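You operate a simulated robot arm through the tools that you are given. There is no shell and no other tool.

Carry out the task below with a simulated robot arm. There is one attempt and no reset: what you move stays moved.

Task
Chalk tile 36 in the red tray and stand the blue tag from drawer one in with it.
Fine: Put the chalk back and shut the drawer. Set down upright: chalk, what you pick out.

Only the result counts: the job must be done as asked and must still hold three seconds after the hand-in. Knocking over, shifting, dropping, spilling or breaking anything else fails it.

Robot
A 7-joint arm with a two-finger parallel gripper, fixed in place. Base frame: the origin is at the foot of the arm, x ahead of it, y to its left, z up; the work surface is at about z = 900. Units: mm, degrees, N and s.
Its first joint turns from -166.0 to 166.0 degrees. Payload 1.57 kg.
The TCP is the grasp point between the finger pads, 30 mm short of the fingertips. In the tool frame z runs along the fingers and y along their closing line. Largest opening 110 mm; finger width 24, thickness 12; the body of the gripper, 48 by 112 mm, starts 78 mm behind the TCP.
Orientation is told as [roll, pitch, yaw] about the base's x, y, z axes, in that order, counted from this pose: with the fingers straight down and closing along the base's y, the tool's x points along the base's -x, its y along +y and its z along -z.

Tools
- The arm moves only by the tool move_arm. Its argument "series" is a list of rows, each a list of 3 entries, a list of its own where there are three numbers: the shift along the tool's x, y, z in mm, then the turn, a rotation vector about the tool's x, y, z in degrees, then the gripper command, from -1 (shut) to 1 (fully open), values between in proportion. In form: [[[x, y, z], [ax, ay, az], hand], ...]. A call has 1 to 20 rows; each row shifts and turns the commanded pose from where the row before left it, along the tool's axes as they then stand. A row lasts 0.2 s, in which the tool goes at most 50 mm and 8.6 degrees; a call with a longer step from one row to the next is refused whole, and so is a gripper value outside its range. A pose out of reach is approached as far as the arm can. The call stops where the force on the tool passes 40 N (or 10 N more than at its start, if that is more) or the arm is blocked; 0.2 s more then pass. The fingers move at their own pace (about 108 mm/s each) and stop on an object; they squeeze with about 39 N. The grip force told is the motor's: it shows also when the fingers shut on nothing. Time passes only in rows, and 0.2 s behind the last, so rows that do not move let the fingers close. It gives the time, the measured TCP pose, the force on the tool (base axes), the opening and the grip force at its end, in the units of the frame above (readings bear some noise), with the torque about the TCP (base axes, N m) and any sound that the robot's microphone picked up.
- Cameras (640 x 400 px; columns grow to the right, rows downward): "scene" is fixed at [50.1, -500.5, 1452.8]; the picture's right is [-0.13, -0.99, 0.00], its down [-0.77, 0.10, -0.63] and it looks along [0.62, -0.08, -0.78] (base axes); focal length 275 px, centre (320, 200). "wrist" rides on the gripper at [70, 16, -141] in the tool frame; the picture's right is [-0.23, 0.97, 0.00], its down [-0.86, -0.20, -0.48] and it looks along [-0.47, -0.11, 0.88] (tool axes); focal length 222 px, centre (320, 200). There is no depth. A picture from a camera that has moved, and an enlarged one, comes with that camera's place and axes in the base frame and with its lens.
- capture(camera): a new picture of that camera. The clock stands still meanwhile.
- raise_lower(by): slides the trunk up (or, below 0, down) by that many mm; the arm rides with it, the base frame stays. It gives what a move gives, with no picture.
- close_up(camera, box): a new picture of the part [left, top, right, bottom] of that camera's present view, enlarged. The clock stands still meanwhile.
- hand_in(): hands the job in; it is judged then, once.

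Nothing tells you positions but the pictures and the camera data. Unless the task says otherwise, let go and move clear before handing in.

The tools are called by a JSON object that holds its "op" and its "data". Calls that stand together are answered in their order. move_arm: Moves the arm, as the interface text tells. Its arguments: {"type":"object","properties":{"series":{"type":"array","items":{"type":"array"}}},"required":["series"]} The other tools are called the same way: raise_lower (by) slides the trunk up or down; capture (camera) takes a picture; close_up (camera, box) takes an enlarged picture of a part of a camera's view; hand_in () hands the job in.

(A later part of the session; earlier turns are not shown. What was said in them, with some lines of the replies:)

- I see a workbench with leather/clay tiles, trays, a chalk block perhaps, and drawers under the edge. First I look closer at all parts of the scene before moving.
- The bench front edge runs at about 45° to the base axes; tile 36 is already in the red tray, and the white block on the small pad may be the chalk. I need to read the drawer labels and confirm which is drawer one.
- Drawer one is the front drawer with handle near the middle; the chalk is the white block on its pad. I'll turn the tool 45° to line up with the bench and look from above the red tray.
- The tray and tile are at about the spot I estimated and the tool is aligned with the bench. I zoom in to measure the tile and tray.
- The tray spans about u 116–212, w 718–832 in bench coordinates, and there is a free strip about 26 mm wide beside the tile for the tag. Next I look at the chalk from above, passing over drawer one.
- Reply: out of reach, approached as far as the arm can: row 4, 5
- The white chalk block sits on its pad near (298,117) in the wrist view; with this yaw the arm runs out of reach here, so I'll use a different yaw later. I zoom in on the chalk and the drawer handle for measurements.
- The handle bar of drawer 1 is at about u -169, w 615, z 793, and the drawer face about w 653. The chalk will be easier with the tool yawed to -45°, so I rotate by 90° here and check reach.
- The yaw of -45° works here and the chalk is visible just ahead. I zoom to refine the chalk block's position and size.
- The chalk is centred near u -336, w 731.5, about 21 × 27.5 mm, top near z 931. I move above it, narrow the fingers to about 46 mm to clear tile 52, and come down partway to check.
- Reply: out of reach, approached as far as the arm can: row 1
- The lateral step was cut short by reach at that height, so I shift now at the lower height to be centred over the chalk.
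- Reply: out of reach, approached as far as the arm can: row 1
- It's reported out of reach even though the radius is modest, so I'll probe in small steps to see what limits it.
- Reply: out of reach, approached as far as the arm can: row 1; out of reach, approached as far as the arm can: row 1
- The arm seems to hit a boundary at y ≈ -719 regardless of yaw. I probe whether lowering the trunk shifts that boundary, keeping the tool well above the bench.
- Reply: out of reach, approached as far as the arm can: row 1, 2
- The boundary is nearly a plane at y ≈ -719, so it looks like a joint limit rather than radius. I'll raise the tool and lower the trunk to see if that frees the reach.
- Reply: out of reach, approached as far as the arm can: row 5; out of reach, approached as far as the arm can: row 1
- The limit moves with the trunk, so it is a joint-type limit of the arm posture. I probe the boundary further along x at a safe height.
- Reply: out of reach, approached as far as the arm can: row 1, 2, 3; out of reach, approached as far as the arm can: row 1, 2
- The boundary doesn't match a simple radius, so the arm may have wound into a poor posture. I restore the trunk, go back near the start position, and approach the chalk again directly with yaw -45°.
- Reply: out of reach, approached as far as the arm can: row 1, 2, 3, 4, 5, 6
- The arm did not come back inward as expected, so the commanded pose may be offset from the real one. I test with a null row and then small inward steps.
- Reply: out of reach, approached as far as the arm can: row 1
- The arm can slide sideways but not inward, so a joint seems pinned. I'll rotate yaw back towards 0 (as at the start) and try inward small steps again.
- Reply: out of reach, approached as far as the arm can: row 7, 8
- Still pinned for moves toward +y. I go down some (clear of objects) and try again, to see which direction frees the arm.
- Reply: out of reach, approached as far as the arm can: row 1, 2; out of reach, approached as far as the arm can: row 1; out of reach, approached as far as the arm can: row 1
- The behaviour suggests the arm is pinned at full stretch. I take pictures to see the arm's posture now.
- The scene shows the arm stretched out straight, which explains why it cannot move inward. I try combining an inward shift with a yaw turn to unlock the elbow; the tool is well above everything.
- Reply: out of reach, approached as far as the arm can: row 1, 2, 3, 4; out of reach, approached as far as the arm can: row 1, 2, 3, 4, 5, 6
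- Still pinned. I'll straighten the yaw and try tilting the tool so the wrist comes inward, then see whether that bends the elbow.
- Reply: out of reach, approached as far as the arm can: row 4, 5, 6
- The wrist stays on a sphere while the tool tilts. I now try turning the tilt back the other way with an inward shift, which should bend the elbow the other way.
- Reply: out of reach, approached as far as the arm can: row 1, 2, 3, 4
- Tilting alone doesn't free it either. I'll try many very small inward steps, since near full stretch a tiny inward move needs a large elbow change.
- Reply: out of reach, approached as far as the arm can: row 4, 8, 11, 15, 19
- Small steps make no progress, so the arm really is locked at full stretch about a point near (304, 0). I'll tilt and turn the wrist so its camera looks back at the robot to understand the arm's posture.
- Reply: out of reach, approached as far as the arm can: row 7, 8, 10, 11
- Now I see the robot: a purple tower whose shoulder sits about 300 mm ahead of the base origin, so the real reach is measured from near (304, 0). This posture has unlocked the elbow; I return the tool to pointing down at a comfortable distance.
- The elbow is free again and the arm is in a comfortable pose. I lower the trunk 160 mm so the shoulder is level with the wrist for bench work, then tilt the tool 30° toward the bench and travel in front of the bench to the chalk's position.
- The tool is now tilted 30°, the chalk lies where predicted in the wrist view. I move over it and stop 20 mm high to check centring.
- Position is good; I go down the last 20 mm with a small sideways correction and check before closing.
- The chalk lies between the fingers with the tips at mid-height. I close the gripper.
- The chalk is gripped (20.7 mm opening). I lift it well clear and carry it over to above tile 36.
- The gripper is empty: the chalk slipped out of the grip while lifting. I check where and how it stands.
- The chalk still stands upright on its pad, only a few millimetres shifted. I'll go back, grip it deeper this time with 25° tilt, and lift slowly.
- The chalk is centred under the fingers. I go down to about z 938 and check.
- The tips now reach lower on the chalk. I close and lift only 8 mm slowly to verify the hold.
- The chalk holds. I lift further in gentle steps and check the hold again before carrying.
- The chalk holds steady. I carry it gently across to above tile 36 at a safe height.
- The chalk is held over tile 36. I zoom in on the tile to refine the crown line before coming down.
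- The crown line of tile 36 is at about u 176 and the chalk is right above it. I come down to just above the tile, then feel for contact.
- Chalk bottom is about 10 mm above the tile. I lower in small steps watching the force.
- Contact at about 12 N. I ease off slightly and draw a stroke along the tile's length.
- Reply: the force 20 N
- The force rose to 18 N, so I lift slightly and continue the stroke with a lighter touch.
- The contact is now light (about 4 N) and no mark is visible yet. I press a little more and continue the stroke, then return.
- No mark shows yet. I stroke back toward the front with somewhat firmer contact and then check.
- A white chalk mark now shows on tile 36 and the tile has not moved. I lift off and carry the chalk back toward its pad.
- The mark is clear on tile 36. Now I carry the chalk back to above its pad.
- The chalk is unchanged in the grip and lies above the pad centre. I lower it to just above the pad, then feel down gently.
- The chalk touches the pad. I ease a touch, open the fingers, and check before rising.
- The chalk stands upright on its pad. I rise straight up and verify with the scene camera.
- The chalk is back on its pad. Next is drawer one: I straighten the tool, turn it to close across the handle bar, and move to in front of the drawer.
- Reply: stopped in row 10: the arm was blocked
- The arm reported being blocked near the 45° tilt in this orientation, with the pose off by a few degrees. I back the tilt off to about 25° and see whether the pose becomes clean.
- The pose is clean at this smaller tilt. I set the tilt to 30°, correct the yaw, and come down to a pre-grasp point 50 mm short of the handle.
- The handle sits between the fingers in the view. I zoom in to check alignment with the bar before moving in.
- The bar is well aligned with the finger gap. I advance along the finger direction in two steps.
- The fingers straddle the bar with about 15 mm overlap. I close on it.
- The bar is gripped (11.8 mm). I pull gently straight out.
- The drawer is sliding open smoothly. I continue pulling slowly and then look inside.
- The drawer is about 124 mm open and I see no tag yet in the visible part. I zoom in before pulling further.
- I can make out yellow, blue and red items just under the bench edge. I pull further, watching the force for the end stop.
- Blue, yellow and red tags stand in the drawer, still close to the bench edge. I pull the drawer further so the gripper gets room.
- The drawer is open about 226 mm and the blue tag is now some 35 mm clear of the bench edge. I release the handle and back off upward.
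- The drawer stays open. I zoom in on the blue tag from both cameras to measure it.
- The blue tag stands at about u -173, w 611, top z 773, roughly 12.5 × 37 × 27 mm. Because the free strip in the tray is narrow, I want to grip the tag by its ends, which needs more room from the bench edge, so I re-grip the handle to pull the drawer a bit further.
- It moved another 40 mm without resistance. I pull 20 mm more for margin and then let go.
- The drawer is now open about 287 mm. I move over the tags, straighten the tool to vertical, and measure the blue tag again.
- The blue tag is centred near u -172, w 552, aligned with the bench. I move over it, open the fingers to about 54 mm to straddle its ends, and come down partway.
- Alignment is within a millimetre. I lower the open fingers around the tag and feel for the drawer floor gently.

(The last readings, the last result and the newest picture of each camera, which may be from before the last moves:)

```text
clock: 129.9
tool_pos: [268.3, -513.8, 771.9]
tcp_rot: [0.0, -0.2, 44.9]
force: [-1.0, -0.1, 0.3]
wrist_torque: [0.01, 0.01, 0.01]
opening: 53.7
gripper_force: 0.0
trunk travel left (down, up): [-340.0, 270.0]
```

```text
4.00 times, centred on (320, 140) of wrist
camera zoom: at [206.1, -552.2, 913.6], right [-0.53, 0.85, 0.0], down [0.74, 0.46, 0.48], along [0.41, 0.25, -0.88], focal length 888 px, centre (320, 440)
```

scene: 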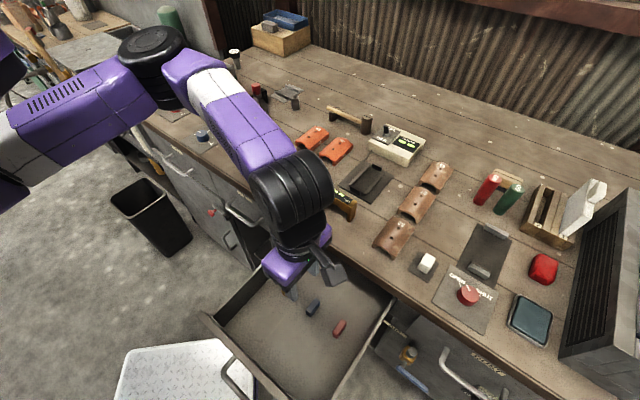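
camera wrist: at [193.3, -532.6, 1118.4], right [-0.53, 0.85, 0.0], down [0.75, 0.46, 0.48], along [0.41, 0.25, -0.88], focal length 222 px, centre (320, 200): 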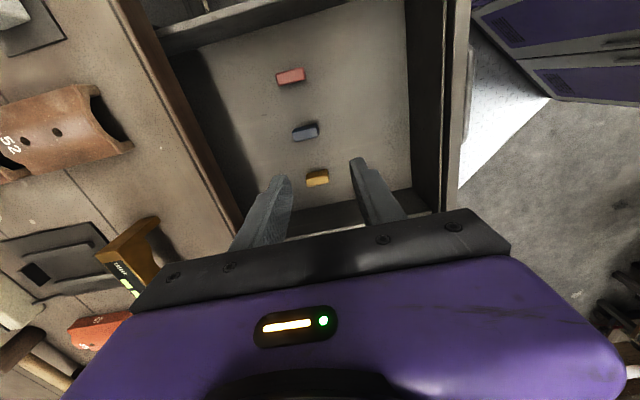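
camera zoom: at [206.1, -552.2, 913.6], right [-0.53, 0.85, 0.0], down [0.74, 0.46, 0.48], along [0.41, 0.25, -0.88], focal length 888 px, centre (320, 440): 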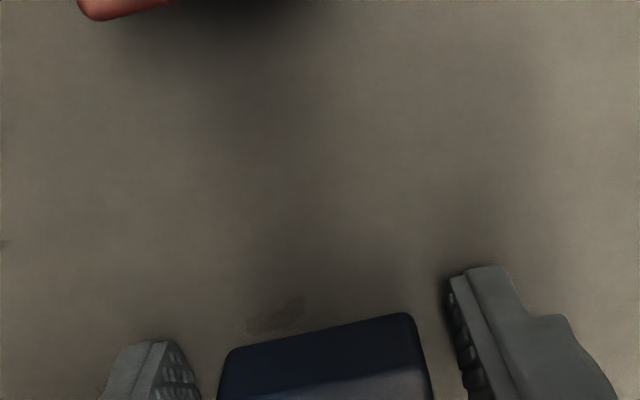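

{"op": "move_arm", "data": {"series": [[[0, 0, 0.7], [0, 0, 0], -0.02], [[0, 0, 0], [0, 0, 0], -0.02]]}}

{"op": "move_arm", "data": {"series": [[[0, 0, 0.7], [0, 0, 0], -0.02], [[0, 0, 0], [0, 0, 0], -0.02]]}}

{"op": "move_arm", "data": {"series": [[[0, 0, 0.7], [0, 0, 0], -0.02], [[0, 0, 0], [0, 0, 0], -0.02]]}}

```text
clock: 130.5
tool_pos: [267.8, -512.8, 770.6]
tcp_rot: [-0.1, -0.1, 45.0]
force: [0.6, 1.7, 6.3]
wrist_torque: [0.12, 0.14, -0.07]
opening: 54.2
gripper_force: 0.3
trunk travel left (down, up): [-340.0, 270.0]
```

```text
clock: 131.1
tool_pos: [268.1, -512.8, 771.5]
tcp_rot: [-0.1, 0.0, 45.1]
force: [5.4, 5.6, 19.2]
wrist_torque: [0.42, 0.43, -0.28]
opening: 54.1
gripper_force: 0.2
trunk travel left (down, up): [-340.0, 270.0]
```

```text
clock: 131.7
tool_pos: [268.1, -513.7, 770.6]
tcp_rot: [0.0, -0.1, 45.0]
force: [7.1, 7.7, 34.5]
wrist_torque: [0.94, 0.63, -0.4]
opening: 54.0
gripper_force: 0.1
trunk travel left (down, up): [-340.0, 270.0]
```

The drawer floor is at about z 741, so the tag is about 32 mm tall. I raise the fingertips to about 13 mm above the floor and close on the tag's ends.

{"op": "move_arm", "data": {"series": [[[0, 0, -2], [0, 0, 0], -0.02], [[0, 0, -5], [0, 0, 0], -0.02], [[0, 0, -5], [0, 0, 0], -0.02], [[0, 0, -2.8], [0, 0, 0], -0.02], [[0, 0, 0], [0, 0, 0], -0.02]]}}

{"op": "move_arm", "data": {"series": [[[0, 0, 0], [0, 0, 0], -0.2], [[0, 0, 0], [0, 0, 0], -1], [[0, 0, 0], [0, 0, 0], -1], [[0, 0, 0], [0, 0, 0], -1]]}}

{"op": "close_up", "data": {"camera": "wrist", "box": [240, 90, 400, 190]}}

```text
clock: 132.9
tool_pos: [268.2, -512.8, 784.3]
tcp_rot: [0.0, -0.2, 45.0]
force: [-0.1, -0.1, -0.3]
wrist_torque: [0.04, 0.02, 0.04]
opening: 53.9
gripper_force: 0.0
trunk travel left (down, up): [-340.0, 270.0]
```

```text
clock: 133.9
tool_pos: [268.6, -513.2, 784.7]
tcp_rot: [-0.2, -0.1, 45.1]
force: [0.4, 0.0, 0.1]
wrist_torque: [-0.05, 0.0, 0.01]
opening: 38.4
gripper_force: 39.1
trunk travel left (down, up): [-340.0, 270.0]
```

```text
4.00 times, centred on (320, 140) of wrist
camera zoom: at [206.2, -552.3, 926.6], right [-0.53, 0.85, 0.0], down [0.74, 0.46, 0.48], along [0.41, 0.25, -0.88], focal length 888 px, centre (320, 440)
```

zoom: 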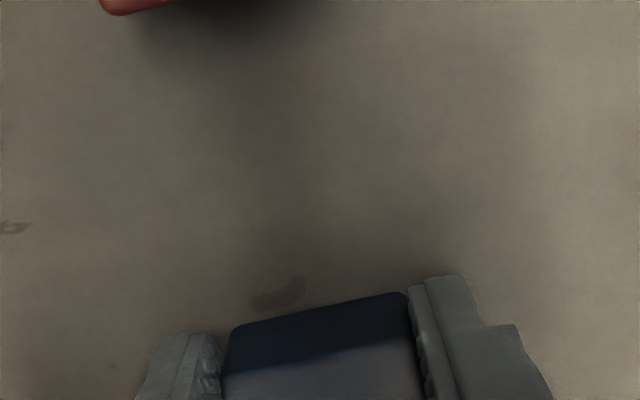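

The tag is gripped at 38.4 mm. I lift a little, slowly, and check it hangs straight.

{"op": "move_arm", "data": {"series": [[[0, 0, -2], [0, 0, 0], -1], [[0, 0, -2], [0, 0, 0], -1], [[0, 0, -2], [0, 0, 0], -1], [[0, 0, -2], [0, 0, 0], -1], [[0, 0, 0], [0, 0, 0], -1]]}}

{"op": "close_up", "data": {"camera": "wrist", "box": [240, 120, 400, 220]}}

{"op": "close_up", "data": {"camera": "scene", "box": [270, 280, 350, 330]}}

```text
clock: 135.1
tool_pos: [267.7, -514.4, 792.7]
tcp_rot: [-0.1, 0.0, 45.0]
force: [-0.2, -0.2, -0.6]
wrist_torque: [0.0, 0.02, 0.02]
opening: 38.7
gripper_force: 38.6
trunk travel left (down, up): [-340.0, 270.0]
```

```text
4.00 times, centred on (320, 170) of wrist
camera zoom: at [206.1, -552.5, 934.5], right [-0.53, 0.85, 0.0], down [0.74, 0.46, 0.48], along [0.41, 0.25, -0.88], focal length 888 px, centre (320, 320)
```

zoom: 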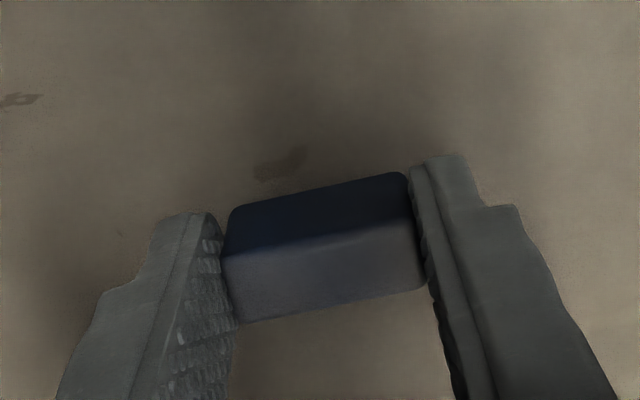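

```text
8.00 times, centred on (310, 305) of scene
camera zoom: at [50.1, -500.5, 1452.8], right [-0.13, -0.99, 0.0], down [-0.77, 0.1, -0.63], along [0.62, -0.08, -0.78], focal length 2203 px, centre (400, -640)
```

zoom: 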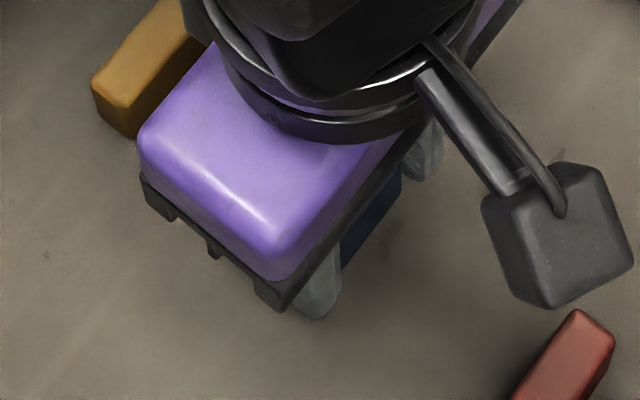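

The tag hangs straight. I lift it clear of the drawer in gentle steps and carry it toward the red tray.

{"op": "move_arm", "data": {"series": [[[0, 0, -6], [0, 0, 0], -1], [[0, 0, -12], [0, 0, 0], -1], [[0, 0, -20], [0, 0, 0], -1], [[0, 0, -28], [0, 0, 0], -1], [[0, 0, -30], [0, 0, 0], -1], [[0, 0, -30], [0, 0, 0], -1], [[0, 0, -30], [0, 0, 0], -1], [[0, 0, -30], [0, 0, 0], -1], [[0, 0, -22], [0, 0, 0], -1], [[0, 0, -14], [0, 0, 0], -1], [[0, 0, -6], [0, 0, 0], -1], [[0, 0, 0], [0, 0, 0], -1]]}}

{"op": "move_arm", "data": {"series": [[[-10, -7, 0], [0, 0, 0], -1], [[-18, -13, 0], [0, 0, 0], -1], [[-25, -18.4, 0], [0, 0, 0], -1], [[-25, -18.4, 0], [0, 0, 0], -1], [[-25, -18.4, 0], [0, 0, 0], -1], [[-25, -18.4, 0], [0, 0, 0], -1], [[-25, -18.4, 0], [0, 0, 0], -1], [[-25, -18.4, 0], [0, 0, 0], -1], [[-25, -18.4, 0], [0, 0, 0], -1], [[-25, -18.4, 0], [0, 0, 0], -1], [[-25, -18.4, 0], [0, 0, 0], -1], [[-25, -18.4, 0], [0, 0, 0], -1], [[-16, -12, 0], [0, 0, 0], -1], [[-8, -6, 0], [0, 0, 0], -1], [[0, 0, 0], [0, 0, 0], -1]]}}

{"op": "capture", "data": {"camera": "wrist"}}

{"op": "capture", "data": {"camera": "scene"}}

```text
clock: 137.7
tool_pos: [268.3, -513.9, 1020.2]
tcp_rot: [0.1, -0.1, 45.0]
force: [-0.6, -0.2, 0.1]
wrist_torque: [0.0, 0.01, -0.03]
opening: 38.5
gripper_force: 39.9
trunk travel left (down, up): [-340.0, 270.0]
```

```text
clock: 140.9
tool_pos: [638.6, -457.5, 1020.9]
tcp_rot: [-0.1, -0.1, 44.9]
force: [-0.8, -0.3, -1.0]
wrist_torque: [0.0, 0.01, -0.01]
opening: 38.6
gripper_force: 38.6
trunk travel left (down, up): [-340.0, 270.0]
```

```text
taken
camera wrist: at [576.2, -496.4, 1162.9], right [-0.53, 0.85, 0.0], down [0.74, 0.46, 0.48], along [0.41, 0.25, -0.88], focal length 222 px, centre (320, 200)
```

wrist: 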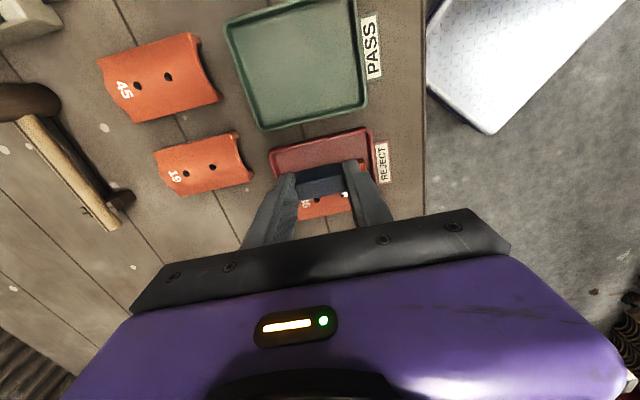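

```text
taken
```

scene: 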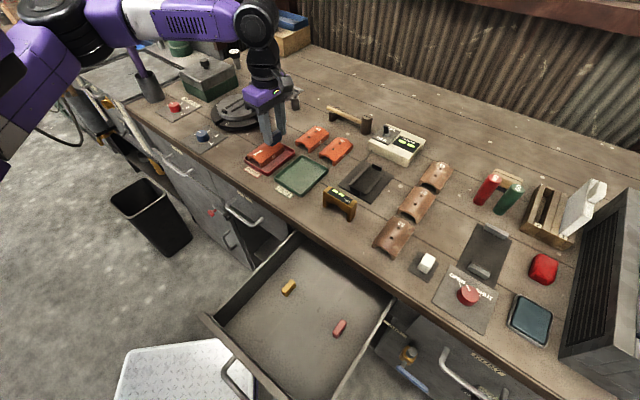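

The blue tag is above the tray. I zoom in to measure the free strip precisely before lowering.

{"op": "close_up", "data": {"camera": "wrist", "box": [250, 110, 410, 230]}}

{"op": "close_up", "data": {"camera": "scene", "box": [230, 120, 310, 170]}}

```text
3.33 times, centred on (330, 170) of wrist
camera zoom: at [576.2, -496.4, 1162.9], right [-0.53, 0.85, 0.0], down [0.74, 0.46, 0.48], along [0.41, 0.25, -0.88], focal length 740 px, centre (287, 300)
```

zoom: 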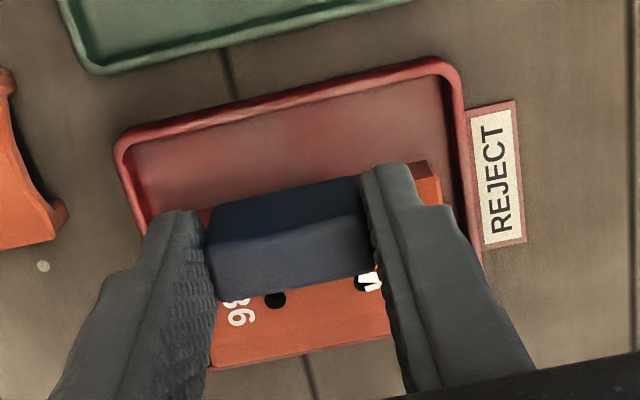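

```text
8.00 times, centred on (270, 145) of scene
camera zoom: at [50.1, -500.5, 1452.8], right [-0.13, -0.99, 0.0], down [-0.77, 0.1, -0.63], along [0.62, -0.08, -0.78], focal length 2203 px, centre (720, 640)
```

zoom: 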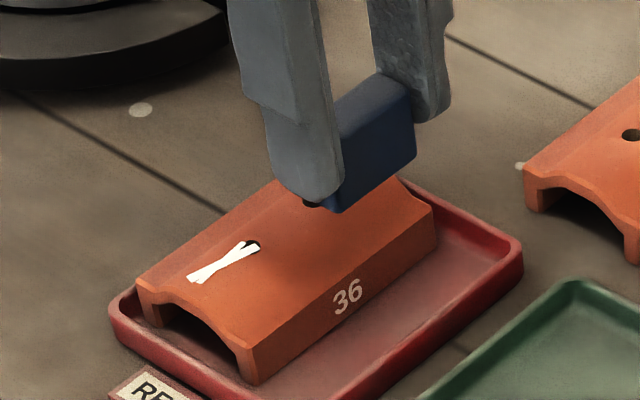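

{"op": "close_up", "data": {"camera": "wrist", "box": [265, 115, 393, 195]}}

{"op": "close_up", "data": {"camera": "scene", "box": [255, 135, 303, 165]}}

```text
5.00 times, centred on (329, 155) of wrist
camera zoom: at [576.2, -496.4, 1162.9], right [-0.53, 0.85, 0.0], down [0.74, 0.46, 0.48], along [0.41, 0.25, -0.88], focal length 1111 px, centre (275, 425)
```

zoom: 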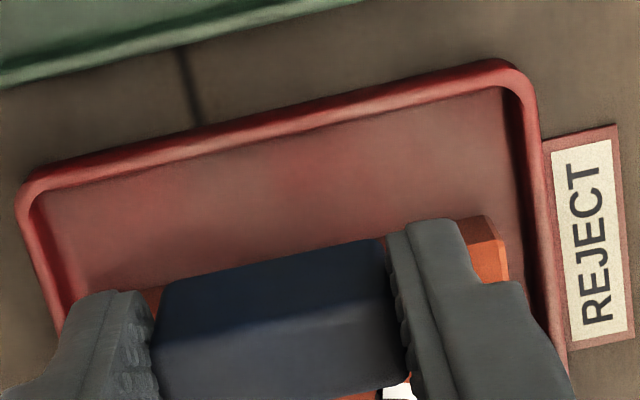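

```text
13.33 times, centred on (279, 150) of scene
camera zoom: at [50.1, -500.5, 1452.8], right [-0.13, -0.99, 0.0], down [-0.77, 0.1, -0.63], along [0.62, -0.08, -0.78], focal length 3671 px, centre (867, 867)
```

zoom: 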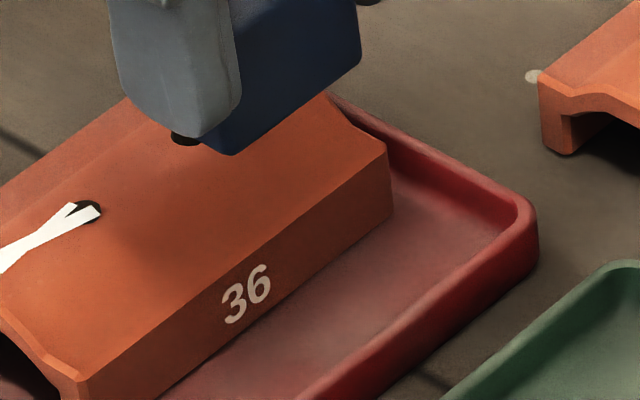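

The strip is about 27 mm wide between rim and tile. I centre the tag at u ≈ 131 and lower to about 15 mm above the tray floor.

{"op": "move_arm", "data": {"series": [[[-2.9, 0, 5], [0, 0, 0], -1], [[0, 0, 15], [0, 0, 0], -1], [[0, 0, 20], [0, 0, 0], -1], [[0, 0, 15], [0, 0, 0], -1], [[0, 0, 5], [0, 0, 0], -1], [[0, 0, 0], [0, 0, 0], -1]]}}

{"op": "close_up", "data": {"camera": "wrist", "box": [250, 110, 410, 210]}}

{"op": "close_up", "data": {"camera": "scene", "box": [230, 120, 310, 170]}}

```text
clock: 142.3
tool_pos: [640.4, -455.5, 961.5]
tcp_rot: [-0.1, -0.1, 44.9]
force: [0.0, 0.0, -0.2]
wrist_torque: [0.01, 0.0, 0.0]
opening: 38.4
gripper_force: 38.6
trunk travel left (down, up): [-340.0, 270.0]
```

```text
4.00 times, centred on (330, 160) of wrist
camera zoom: at [578.3, -493.8, 1103.0], right [-0.53, 0.85, 0.0], down [0.74, 0.46, 0.48], along [0.41, 0.25, -0.88], focal length 888 px, centre (280, 360)
```

zoom: 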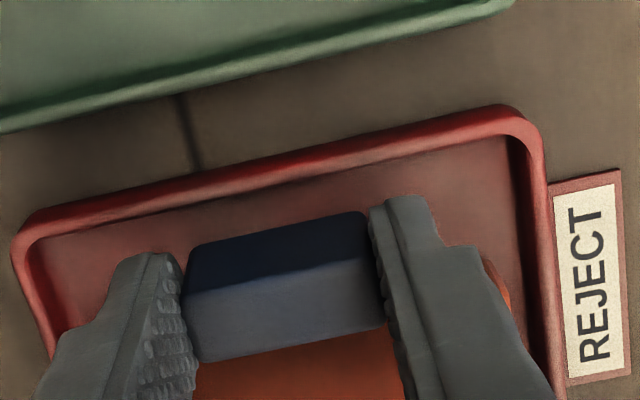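

```text
8.00 times, centred on (270, 145) of scene
camera zoom: at [50.1, -500.5, 1452.8], right [-0.13, -0.99, 0.0], down [-0.77, 0.1, -0.63], along [0.62, -0.08, -0.78], focal length 2203 px, centre (720, 640)
```

zoom: 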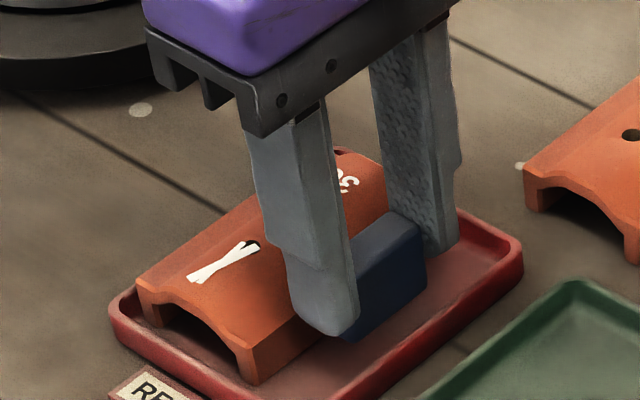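

The tag is lined up over the free strip. I lower in small steps, watching the force.

{"op": "move_arm", "data": {"series": [[[0, 0, 3], [0, 0, 0], -1], [[0, 0, 3], [0, 0, 0], -1], [[0, 0, 2], [0, 0, 0], -1], [[0, 0, 0], [0, 0, 0], -1]]}}

{"op": "close_up", "data": {"camera": "wrist", "box": [250, 110, 410, 210]}}

{"op": "close_up", "data": {"camera": "scene", "box": [245, 130, 309, 170]}}

```text
clock: 143.3
tool_pos: [640.5, -455.9, 952.9]
tcp_rot: [-0.1, -0.1, 45.1]
force: [0.5, -0.8, 0.5]
wrist_torque: [0.01, -0.03, 0.03]
opening: 38.6
gripper_force: 38.7
trunk travel left (down, up): [-340.0, 270.0]
```

```text
4.00 times, centred on (330, 160) of wrist
camera zoom: at [578.4, -494.5, 1095.3], right [-0.53, 0.85, 0.0], down [0.74, 0.46, 0.48], along [0.41, 0.25, -0.88], focal length 888 px, centre (280, 360)
```

zoom: 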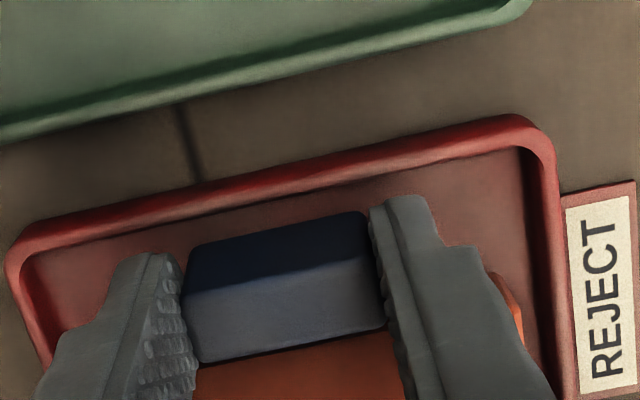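

```text
10.00 times, centred on (277, 150) of scene
camera zoom: at [50.1, -500.5, 1452.8], right [-0.13, -0.99, 0.0], down [-0.77, 0.1, -0.63], along [0.62, -0.08, -0.78], focal length 2753 px, centre (750, 700)
```

zoom: 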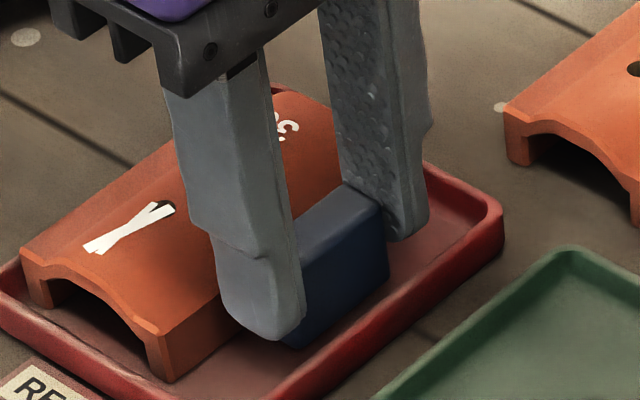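

{"op": "move_arm", "data": {"series": [[[0, 0, 1], [0, 0, 0], -1], [[0, 0, 1], [0, 0, 0], -1], [[0, 0, 1], [0, 0, 0], -1], [[0, 0, 0], [0, 0, 0], -1]]}}

{"op": "move_arm", "data": {"series": [[[0, 0, 1], [0, 0, 0], -1], [[0, 0, 1], [0, 0, 0], -1], [[0, 0, 0], [0, 0, 0], -1]]}}

```text
clock: 144.3
tool_pos: [641.3, -455.3, 950.8]
tcp_rot: [-0.1, 0.0, 44.9]
force: [0.1, 0.5, 0.0]
wrist_torque: [0.05, 0.0, 0.01]
opening: 38.3
gripper_force: 39.1
trunk travel left (down, up): [-340.0, 270.0]
```

```text
clock: 145.1
tool_pos: [641.5, -455.2, 949.3]
tcp_rot: [0.0, -0.1, 45.0]
force: [-0.8, -1.1, -1.1]
wrist_torque: [0.0, -0.01, 0.0]
opening: 38.5
gripper_force: 39.1
trunk travel left (down, up): [-340.0, 270.0]
```

{"op": "move_arm", "data": {"series": [[[0, 0, 0.7], [0, 0, 0], -1], [[0, 0, 0], [0, 0, 0], -1]]}}

```text
clock: 145.7
tool_pos: [640.8, -454.9, 949.0]
tcp_rot: [-0.1, -0.1, 45.0]
force: [0.1, 0.4, -0.3]
wrist_torque: [-0.01, -0.01, -0.01]
opening: 38.3
gripper_force: 38.9
trunk travel left (down, up): [-340.0, 270.0]
```

{"op": "move_arm", "data": {"series": [[[0, 0, 0.7], [0, 0, 0], -1], [[0, 0, 0], [0, 0, 0], -1]]}}

```text
clock: 146.3
tool_pos: [639.9, -455.5, 947.8]
tcp_rot: [-0.2, 0.0, 45.0]
force: [0.7, 1.0, 4.3]
wrist_torque: [0.06, -0.03, 0.02]
opening: 38.3
gripper_force: 38.7
trunk travel left (down, up): [-340.0, 270.0]
```

The tag touches the tray floor (4 N). I open the fingers gently and check.

{"op": "move_arm", "data": {"series": [[[0, 0, 0], [0, 0, 0], -0.27], [[0, 0, 0], [0, 0, 0], -0.2], [[0, 0, 0], [0, 0, 0], -0.1], [[0, 0, 0], [0, 0, 0], -0.1]]}}

{"op": "close_up", "data": {"camera": "scene", "box": [245, 130, 309, 170]}}

{"op": "close_up", "data": {"camera": "wrist", "box": [250, 110, 410, 210]}}

```text
clock: 147.3
tool_pos: [641.1, -454.8, 947.3]
tcp_rot: [-0.1, -0.1, 44.9]
force: [0.0, 0.4, 0.8]
wrist_torque: [0.01, 0.01, 0.04]
opening: 49.9
gripper_force: 0.1
trunk travel left (down, up): [-340.0, 270.0]
```

```text
10.00 times, centred on (277, 150) of scene
camera zoom: at [50.1, -500.5, 1452.8], right [-0.13, -0.99, 0.0], down [-0.77, 0.1, -0.63], along [0.62, -0.08, -0.78], focal length 2753 px, centre (750, 700)
```

zoom: 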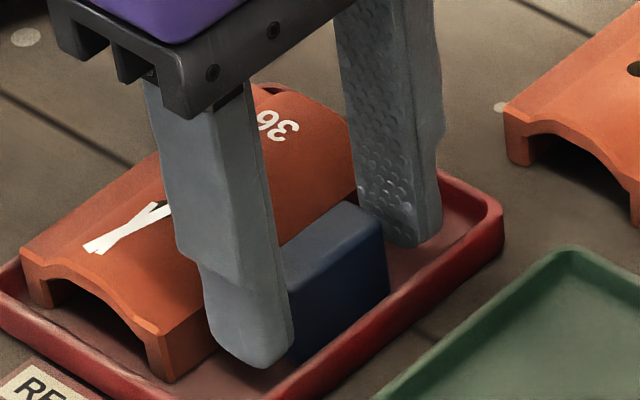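

```text
4.00 times, centred on (330, 160) of wrist
camera zoom: at [578.3, -494.2, 1089.1], right [-0.53, 0.85, 0.0], down [0.74, 0.46, 0.48], along [0.41, 0.25, -0.88], focal length 888 px, centre (280, 360)
```

zoom: 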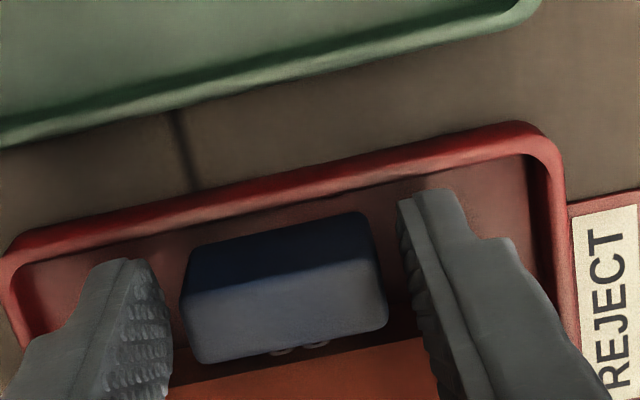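

The tag stands free in the tray beside tile 36. I rise straight up slowly.

{"op": "move_arm", "data": {"series": [[[0, 0, -4], [0, 0, 0], -0.1], [[0, 0, -10], [0, 0, 0], -0.1], [[0, 0, -15], [0, 0, 0], -0.1], [[0, 0, -25], [0, 0, 0], -0.1], [[0, 0, -35], [0, 0, 0], -0.1], [[0, 0, 0], [0, 0, 0], -0.1]]}}

{"op": "close_up", "data": {"camera": "scene", "box": [230, 120, 310, 170]}}

{"op": "close_up", "data": {"camera": "wrist", "box": [250, 100, 410, 200]}}

```text
clock: 148.7
tool_pos: [641.1, -455.2, 1037.2]
tcp_rot: [-0.1, -0.1, 45.0]
force: [0.0, -0.1, 0.2]
wrist_torque: [0.02, 0.03, 0.0]
opening: 49.5
gripper_force: 0.0
trunk travel left (down, up): [-340.0, 270.0]
```

```text
8.00 times, centred on (270, 145) of scene
camera zoom: at [50.1, -500.5, 1452.8], right [-0.13, -0.99, 0.0], down [-0.77, 0.1, -0.63], along [0.62, -0.08, -0.78], focal length 2203 px, centre (720, 640)
```

zoom: 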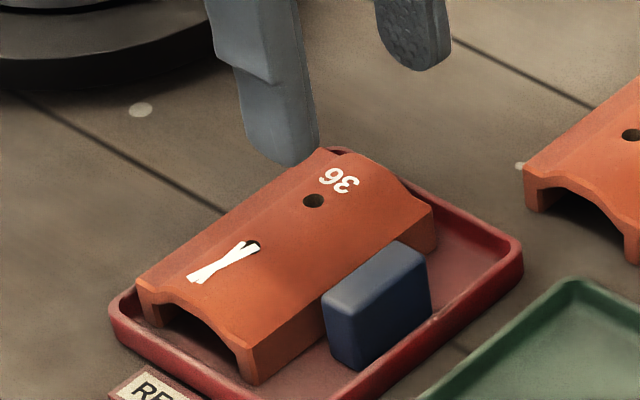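

```text
4.00 times, centred on (330, 150) of wrist
camera zoom: at [579.4, -494.5, 1178.3], right [-0.53, 0.85, 0.0], down [0.74, 0.46, 0.48], along [0.41, 0.25, -0.88], focal length 888 px, centre (280, 400)
```

zoom: 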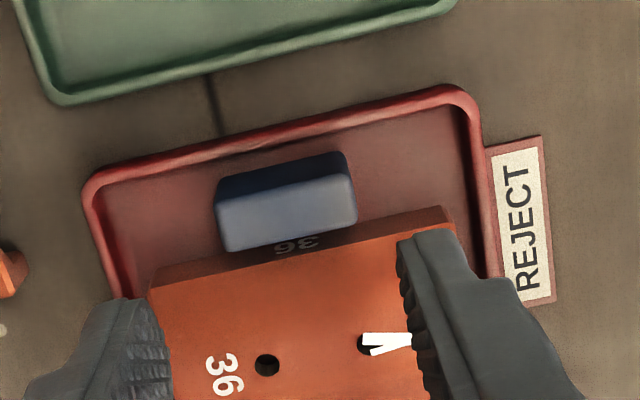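

The blue tag stands upright next to the marked tile. Now I go back to the handle to shut the drawer by pushing it along the same path.

{"op": "move_arm", "data": {"series": [[[33.4, 27.2, 0], [0, 0, 0], -0.42], [[33.4, 27.2, 0], [0, 0, 0], -0.42], [[33.4, 27.2, 0], [0, 0, 0], -0.42], [[33.4, 27.2, 0], [0, 0, 0], -0.42], [[33.4, 27.2, 0], [0, 0, 0], -0.42], [[33.4, 27.2, 0], [0, 0, 0], -0.42], [[33.4, 27.2, 0], [0, 0, 0], -0.42], [[33.4, 27.2, 0], [0, 0, 0], -0.42], [[33.4, 27.2, 0], [0, 0, 0], -0.42], [[0, 0, 30], [0, 0, 0], -0.42], [[0, 0, 30], [7.5, 0, 0], -0.42], [[0, 0, 0], [7.5, 0, 0], -0.42], [[0, 0, 0], [7.5, 0, 0], -0.42], [[0, 0, 0], [7.5, 0, 0], -0.42], [[0, 0, 0], [0, 0, 0], -0.42]]}}

```text
clock: 151.9
tool_pos: [253.7, -493.8, 975.2]
tcp_rot: [-30.0, -0.1, 45.0]
force: [0.1, -0.8, -0.1]
wrist_torque: [0.02, 0.0, -0.01]
opening: 32.0
gripper_force: 0.1
trunk travel left (down, up): [-340.0, 270.0]
```

{"op": "move_arm", "data": {"series": [[[0, 41.3, -23.9], [0, 0, 0], -0.42], [[0, 41.3, -23.9], [0, 0, 0], -0.42], [[0, 41.3, -23.9], [0, 0, 0], -0.42], [[0, 41.3, -23.9], [0, 0, 0], -0.42], [[0, 41.3, -23.9], [0, 0, 0], -0.42], [[0, 20, 34.6], [0, 0, 0], -0.42], [[0, 20, 34.6], [0, 0, 0], -0.42], [[0, 20, 34.6], [0, 0, 0], -0.42], [[0, 0, 15], [0, 0, 0], -0.42], [[0, 0, 15], [0, 0, 0], -0.42], [[0, 0, 0], [0, 0, 0], -0.42]]}}

{"op": "close_up", "data": {"camera": "wrist", "box": [240, 80, 400, 220]}}

{"op": "capture", "data": {"camera": "scene"}}

```text
clock: 154.3
tool_pos: [96.6, -335.2, 828.4]
tcp_rot: [-30.1, -0.1, 44.8]
force: [0.7, 0.2, 0.4]
wrist_torque: [-0.01, 0.02, 0.01]
opening: 31.7
gripper_force: 0.1
trunk travel left (down, up): [-340.0, 270.0]
```

```text
2.86 times, centred on (320, 150) of wrist
camera zoom: at [-13.1, -326.2, 943.7], right [-0.43, 0.76, -0.49], down [0.56, 0.65, 0.52], along [0.71, -0.05, -0.7], focal length 635 px, centre (320, 343)
```

zoom: 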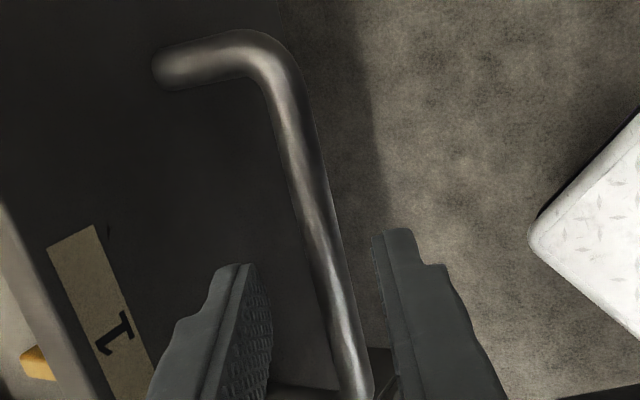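

```text
taken
```

scene: 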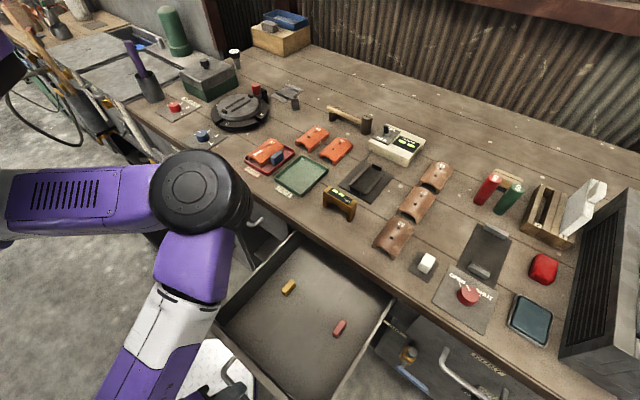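

The bar is again between the fingers. I advance, close on it, and begin pushing the drawer in slowly.

{"op": "move_arm", "data": {"series": [[[0, 0.5, 10], [0, 0, 0], -0.42], [[0, 0, 10], [0, 0, 0], -0.42], [[0, 0, 8], [0, 0, 0], -0.42], [[0, 0, 0], [0, 0, 0], -0.42], [[0, 0, 0], [0, 0, 0], -0.7], [[0, 0, 0], [0, 0, 0], -1], [[0, 0, 0], [0, 0, 0], -1]]}}

{"op": "move_arm", "data": {"series": [[[0, -4.33, 2.5], [0, 0, 0], -1], [[0, -8.66, 5], [0, 0, 0], -1], [[0, -10.4, 6], [0, 0, 0], -1], [[0, -10.4, 6], [0, 0, 0], -1], [[0, -10.4, 6], [0, 0, 0], -1], [[0, -10.4, 6], [0, 0, 0], -1], [[0, -10.4, 6], [0, 0, 0], -1], [[0, -8.66, 5], [0, 0, 0], -1], [[0, -4.33, 2.5], [0, 0, 0], -1], [[0, 0, 0], [0, 0, 0], -1]]}}

{"op": "capture", "data": {"camera": "scene"}}

```text
clock: 155.9
tool_pos: [107.5, -346.0, 804.4]
tcp_rot: [-30.0, -0.1, 45.0]
force: [-0.7, 0.1, -6.6]
wrist_torque: [-0.36, 0.4, 0.55]
opening: 11.6
gripper_force: 28.7
trunk travel left (down, up): [-340.0, 270.0]
```

```text
clock: 158.1
tool_pos: [171.6, -409.4, 803.3]
tcp_rot: [-30.0, -0.2, 45.0]
force: [7.7, 6.7, -16.3]
wrist_torque: [-0.05, 0.22, 0.71]
opening: 11.8
gripper_force: 29.6
trunk travel left (down, up): [-340.0, 270.0]
```

```text
taken
```

scene: 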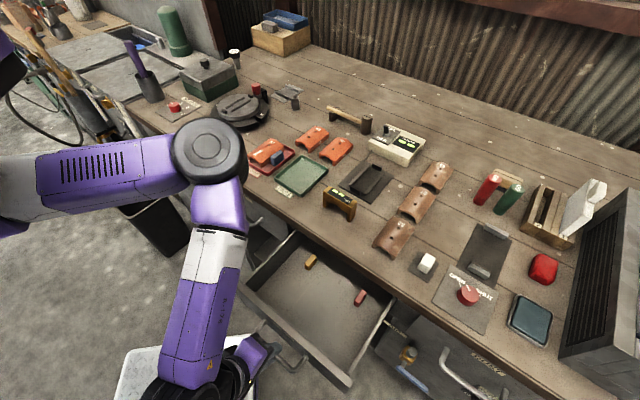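

The drawer is sliding in. I ease the height by 1 mm to relax the vertical force and continue pushing.

{"op": "move_arm", "data": {"series": [[[0, 0.5, 0.87], [0, 0, 0], -1], [[0, -5.2, 3], [0, 0, 0], -1], [[0, -10.4, 6], [0, 0, 0], -1], [[0, -10.4, 6], [0, 0, 0], -1], [[0, -10.4, 6], [0, 0, 0], -1], [[0, -10.4, 6], [0, 0, 0], -1], [[0, -10.4, 6], [0, 0, 0], -1], [[0, -10.4, 6], [0, 0, 0], -1], [[0, -10.4, 6], [0, 0, 0], -1], [[0, -5.2, 3], [0, 0, 0], -1], [[0, 0, 0], [0, 0, 0], -1]]}}

{"op": "move_arm", "data": {"series": [[[0, -5.2, 3], [0, 0, 0], -1], [[0, -8.66, 5], [0, 0, 0], -1], [[0, -8.66, 5], [0, 0, 0], -1], [[0, -8.66, 5], [0, 0, 0], -1], [[0, -8.66, 5], [0, 0, 0], -1], [[0, -8.66, 5], [0, 0, 0], -1], [[0, -5.2, 3], [0, 0, 0], -1], [[0, 0, 0], [0, 0, 0], -1]]}}

{"op": "capture", "data": {"camera": "scene"}}

```text
clock: 160.5
tool_pos: [238.2, -477.2, 804.1]
tcp_rot: [-30.1, 0.0, 45.0]
force: [10.0, 9.8, 3.3]
wrist_torque: [-0.22, 0.16, 0.68]
opening: 11.9
gripper_force: 28.6
trunk travel left (down, up): [-340.0, 270.0]
```

```text
clock: 162.3
tool_pos: [284.2, -521.7, 803.2]
tcp_rot: [-30.2, -0.3, 45.0]
force: [11.4, 11.0, 1.2]
wrist_torque: [-0.13, 0.13, 0.69]
opening: 11.7
gripper_force: 28.8
trunk travel left (down, up): [-340.0, 270.0]
```

```text
taken
```

scene: 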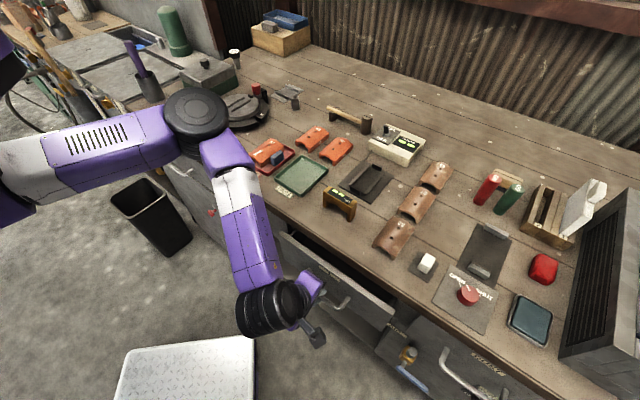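

About 36 mm remain. I relax the sideways force by 1 mm and push the rest in smaller steps until it seats.

{"op": "move_arm", "data": {"series": [[[-1, 0, 0], [0, 0, 0], -1], [[0, -6.06, 3.5], [0, 0, 0], -1], [[0, -6.06, 3.5], [0, 0, 0], -1], [[0, -6.06, 3.5], [0, 0, 0], -1], [[0, -4.33, 2.5], [0, 0, 0], -1], [[0, 0, 0], [0, 0, 0], -1]]}}

{"op": "move_arm", "data": {"series": [[[0, -2.6, 1.5], [0, 0, 0], -1], [[0, -2.6, 1.5], [0, 0, 0], -1], [[0, 0, 0], [0, 0, 0], -1]]}}

{"op": "close_up", "data": {"camera": "scene", "box": [250, 210, 410, 330]}}

```text
clock: 163.7
tool_pos: [300.5, -539.9, 803.4]
tcp_rot: [-30.1, -0.1, 45.0]
force: [1.6, 2.4, -2.6]
wrist_torque: [-0.14, 0.19, 0.71]
opening: 11.8
gripper_force: 29.1
trunk travel left (down, up): [-340.0, 270.0]
```

```text
clock: 164.5
tool_pos: [305.8, -544.7, 802.9]
tcp_rot: [-30.0, -0.1, 45.0]
force: [-1.2, -0.4, -8.0]
wrist_torque: [-0.26, 0.39, 0.56]
opening: 11.6
gripper_force: 29.3
trunk travel left (down, up): [-340.0, 270.0]
```

```text
3.33 times, centred on (330, 270) of scene
camera zoom: at [50.1, -500.5, 1452.8], right [-0.13, -0.99, 0.0], down [-0.77, 0.1, -0.63], along [0.62, -0.08, -0.78], focal length 918 px, centre (287, -33)
```

zoom: 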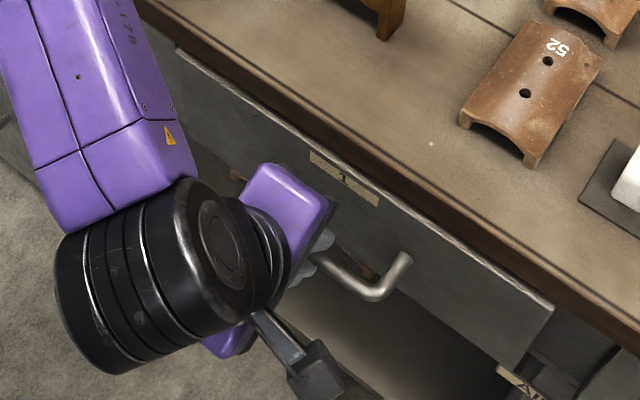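

{"op": "move_arm", "data": {"series": [[[0, -1.73, 1], [0, 0, 0], -1], [[0, -1.73, 1], [0, 0, 0], -1], [[0, 0, 0], [0, 0, 0], -1]]}}

{"op": "move_arm", "data": {"series": [[[0, -0.87, 0.5], [0, 0, 0], -1], [[0, -0.87, 0.5], [0, 0, 0], -1], [[0, 0, 0], [0, 0, 0], -1]]}}

```text
clock: 165.3
tool_pos: [307.7, -545.4, 803.4]
tcp_rot: [-30.1, 0.0, 45.0]
force: [-4.1, -7.8, -8.4]
wrist_torque: [-0.34, 0.39, 0.57]
opening: 11.9
gripper_force: 29.0
trunk travel left (down, up): [-340.0, 270.0]
```

```text
clock: 166.1
tool_pos: [308.0, -548.9, 803.8]
tcp_rot: [-30.2, -0.2, 45.1]
force: [-6.3, -5.8, -5.1]
wrist_torque: [-0.48, 0.51, 0.37]
opening: 11.7
gripper_force: 28.9
trunk travel left (down, up): [-340.0, 270.0]
```

{"op": "move_arm", "data": {"series": [[[0.6, -0.87, 0.5], [0, 0, 0], -1], [[0, -0.87, 0.5], [0, 0, 0], -1], [[0, 0, 0], [0, 0, 0], -1]]}}

```text
clock: 166.9
tool_pos: [310.2, -548.5, 803.7]
tcp_rot: [-29.9, -0.2, 45.1]
force: [-7.3, 9.6, 5.8]
wrist_torque: [-0.03, 0.21, 0.74]
opening: 12.0
gripper_force: 29.5
trunk travel left (down, up): [-340.0, 270.0]
```

Resistance of about 12 N appears, so the drawer seems seated. I push a fraction more to confirm and compare the front with the neighbouring drawer.

{"op": "move_arm", "data": {"series": [[[0, -0.6, 0.35], [0, 0, 0], -1], [[0, 0, 0], [0, 0, 0], -1]]}}

{"op": "close_up", "data": {"camera": "scene", "box": [250, 210, 410, 330]}}

```text
clock: 167.5
tool_pos: [310.6, -548.5, 804.1]
tcp_rot: [-29.9, -0.2, 44.9]
force: [-11.2, 22.2, 10.1]
wrist_torque: [0.27, 0.13, 0.82]
opening: 12.1
gripper_force: 29.3
trunk travel left (down, up): [-340.0, 270.0]
```

```text
3.33 times, centred on (330, 270) of scene
camera zoom: at [50.1, -500.5, 1452.8], right [-0.13, -0.99, 0.0], down [-0.77, 0.1, -0.63], along [0.62, -0.08, -0.78], focal length 918 px, centre (287, -33)
```

zoom: 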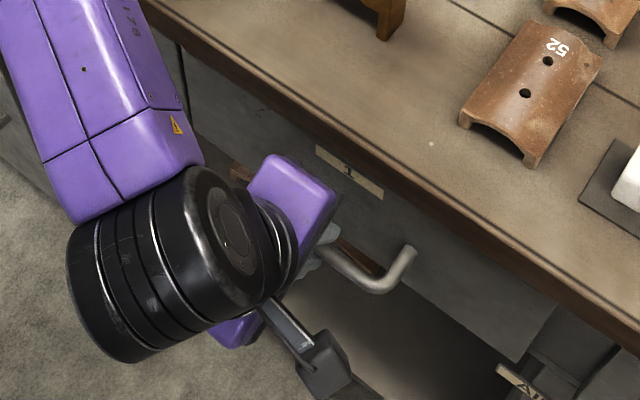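

The drawer is seated (about 24 N against the stop). I relax the push, open the fingers, and back off along the finger direction.

{"op": "move_arm", "data": {"series": [[[0, 0.8, -0.46], [0, 0, 0], -1], [[0, 0, 0], [0, 0, 0], -0.6], [[0, 0, 0], [0, 0, 0], -0.42], [[0, 0, 0], [0, 0, 0], -0.42]]}}

{"op": "close_up", "data": {"camera": "wrist", "box": [240, 80, 400, 220]}}

```text
clock: 168.5
tool_pos: [310.3, -550.4, 804.4]
tcp_rot: [-30.0, -0.2, 45.0]
force: [0.3, 0.2, -0.3]
wrist_torque: [0.0, -0.01, -0.01]
opening: 32.0
gripper_force: 0.0
trunk travel left (down, up): [-340.0, 270.0]
```

```text
2.86 times, centred on (320, 150) of wrist
camera zoom: at [200.3, -540.4, 919.0], right [-0.43, 0.76, -0.49], down [0.56, 0.65, 0.52], along [0.71, -0.05, -0.7], focal length 635 px, centre (320, 343)
```

zoom: 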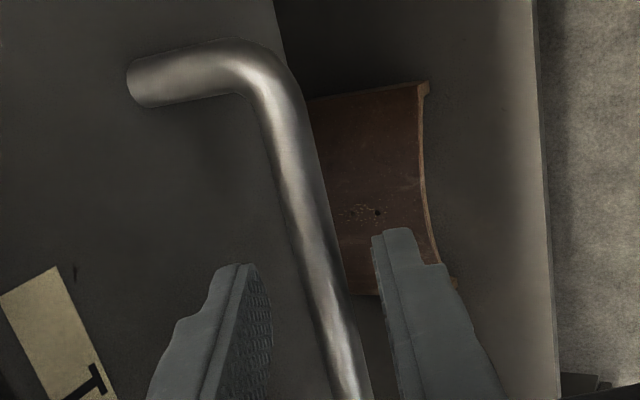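

{"op": "move_arm", "data": {"series": [[[0, 0, -8], [0, 0, 0], -0.42], [[0, 0, -15], [0, 0, 0], -0.42], [[0, 0, -25], [0, 0, 0], -0.42], [[0, 0, -35], [0, 0, 0], -0.42], [[0, 0, -40], [0, 0, 0], -0.42], [[0, 0, 0], [0, 0, 0], -0.42]]}}

{"op": "move_arm", "data": {"series": [[[0, -10, -40], [0, 0, 0], -0.42], [[0, -10, -40], [0, 0, 0], -0.42], [[0, 0, -40], [0, 0, 0], -0.42], [[0, 20, -30], [0, 0, 0], -0.42], [[0, 0, 0], [0, 0, 0], -0.42]]}}

{"op": "capture", "data": {"camera": "scene"}}

{"op": "capture", "data": {"camera": "wrist"}}

```text
clock: 169.9
tool_pos: [267.7, -504.9, 911.2]
tcp_rot: [-30.1, -0.1, 45.1]
force: [0.4, -0.7, 0.0]
wrist_torque: [0.0, -0.02, 0.0]
opening: 31.9
gripper_force: 0.1
trunk travel left (down, up): [-340.0, 270.0]
```

```text
clock: 171.1
tool_pos: [212.2, -452.8, 1041.3]
tcp_rot: [-30.1, -0.2, 45.0]
force: [-0.1, 0.3, -0.3]
wrist_torque: [0.01, 0.0, 0.0]
opening: 32.1
gripper_force: 0.0
trunk travel left (down, up): [-340.0, 270.0]
```

```text
taken
```

scene: 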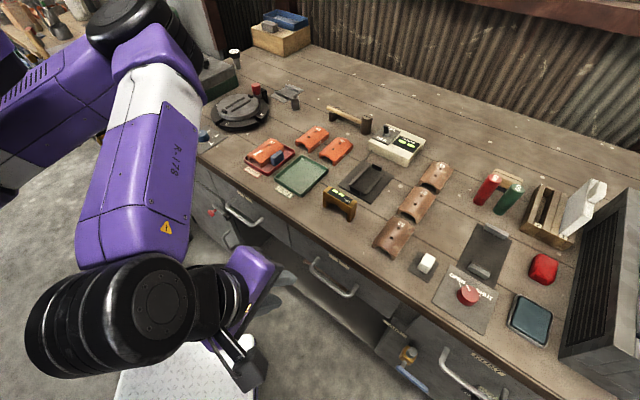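

```text
taken
camera wrist: at [103.0, -444.1, 1155.3], right [-0.43, 0.76, -0.49], down [0.56, 0.65, 0.52], along [0.71, -0.05, -0.7], focal length 222 px, centre (320, 200)
```

wrist: 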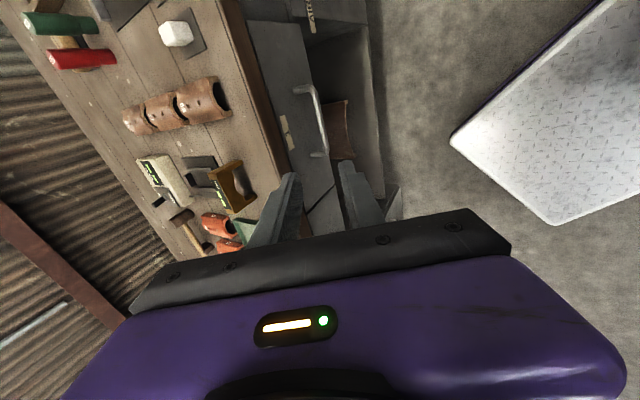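

Drawer one looks shut and everything stands in place. I check the drawer front, the chalk on its pad, and the tray closely before handing in.

{"op": "close_up", "data": {"camera": "scene", "box": [270, 220, 398, 300]}}

{"op": "close_up", "data": {"camera": "scene", "box": [394, 245, 458, 285]}}

{"op": "close_up", "data": {"camera": "scene", "box": [230, 125, 310, 175]}}

{"op": "close_up", "data": {"camera": "wrist", "box": [230, 60, 390, 200]}}

```text
5.00 times, centred on (334, 260) of scene
camera zoom: at [50.1, -500.5, 1452.8], right [-0.13, -0.99, 0.0], down [-0.77, 0.1, -0.63], along [0.62, -0.08, -0.78], focal length 1377 px, centre (250, -100)
```

zoom: 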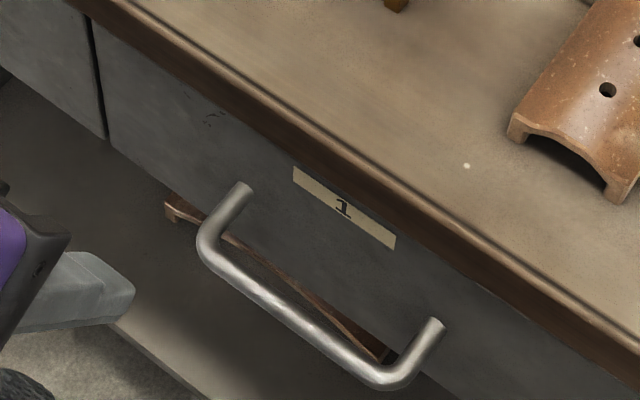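

```text
10.00 times, centred on (426, 265) of scene
camera zoom: at [50.1, -500.5, 1452.8], right [-0.13, -0.99, 0.0], down [-0.77, 0.1, -0.63], along [0.62, -0.08, -0.78], focal length 2753 px, centre (-740, -450)
```

zoom: 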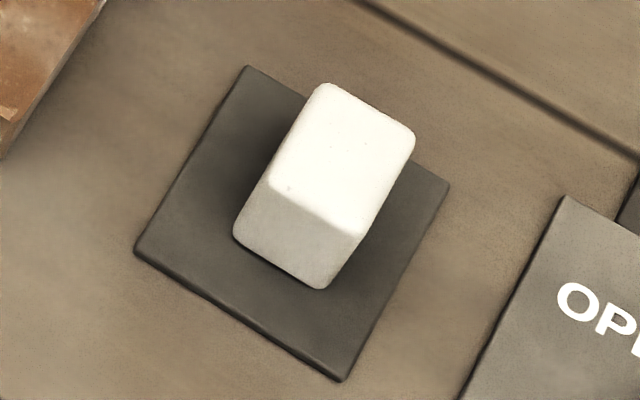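

```text
8.00 times, centred on (270, 150) of scene
camera zoom: at [50.1, -500.5, 1452.8], right [-0.13, -0.99, 0.0], down [-0.77, 0.1, -0.63], along [0.62, -0.08, -0.78], focal length 2203 px, centre (720, 600)
```

zoom: 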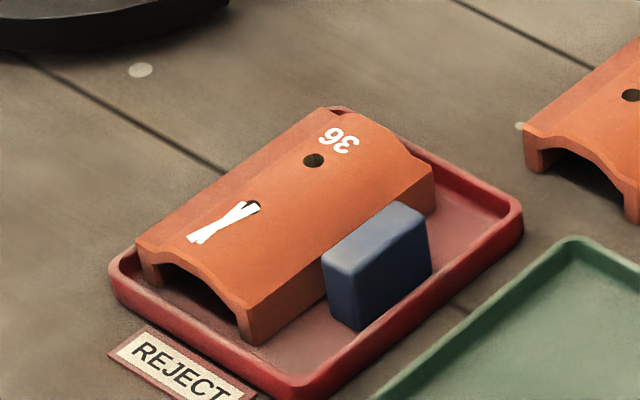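

```text
2.86 times, centred on (310, 130) of wrist
camera zoom: at [103.0, -444.1, 1155.3], right [-0.43, 0.76, -0.49], down [0.56, 0.65, 0.52], along [0.71, -0.05, -0.7], focal length 635 px, centre (349, 400)
```

zoom: 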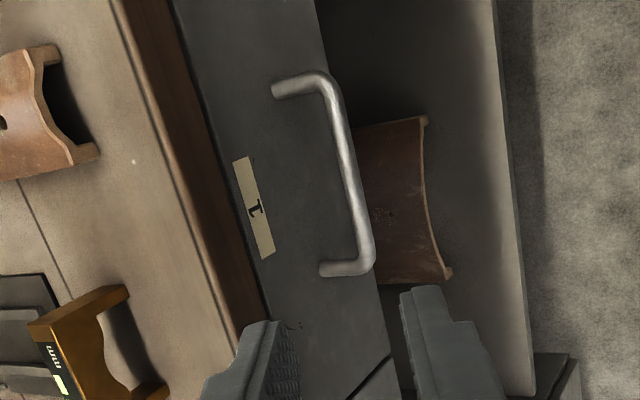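

The drawer front matches its original place exactly, the chalk stands upright on its pad, and the blue tag stands beside the chalk-marked tile 36 in the red tray. The gripper is empty and clear, so I hand in.

{"op": "hand_in", "data": {}}

```text
The job is handed in.
```

I chalked tile 36 in the red tray and stood the blue tag from drawer one upright in the tray beside it. The chalk is back upright on its pad and drawer one is shut.

- **Chalk:** On the first pick-up the chalk slipped out of the gripper as I began to lift it. It stayed upright on its pad, shifted by a few millimetres. I gripped it deeper, made the mark, and put it back within about a millimetre of where it started.
- **Chalk mark:** The mark on tile 36 is a short white crossed stroke near the front hole. The tile looks unmoved in the tray.
- **Drawer:** Its front lines up with the first picture again. The red and yellow tags were still standing when I last saw them, with the drawer part-way shut.
- **Floor bin:** My last full picture had the arm in front of it. It was standing in place in the picture before that.
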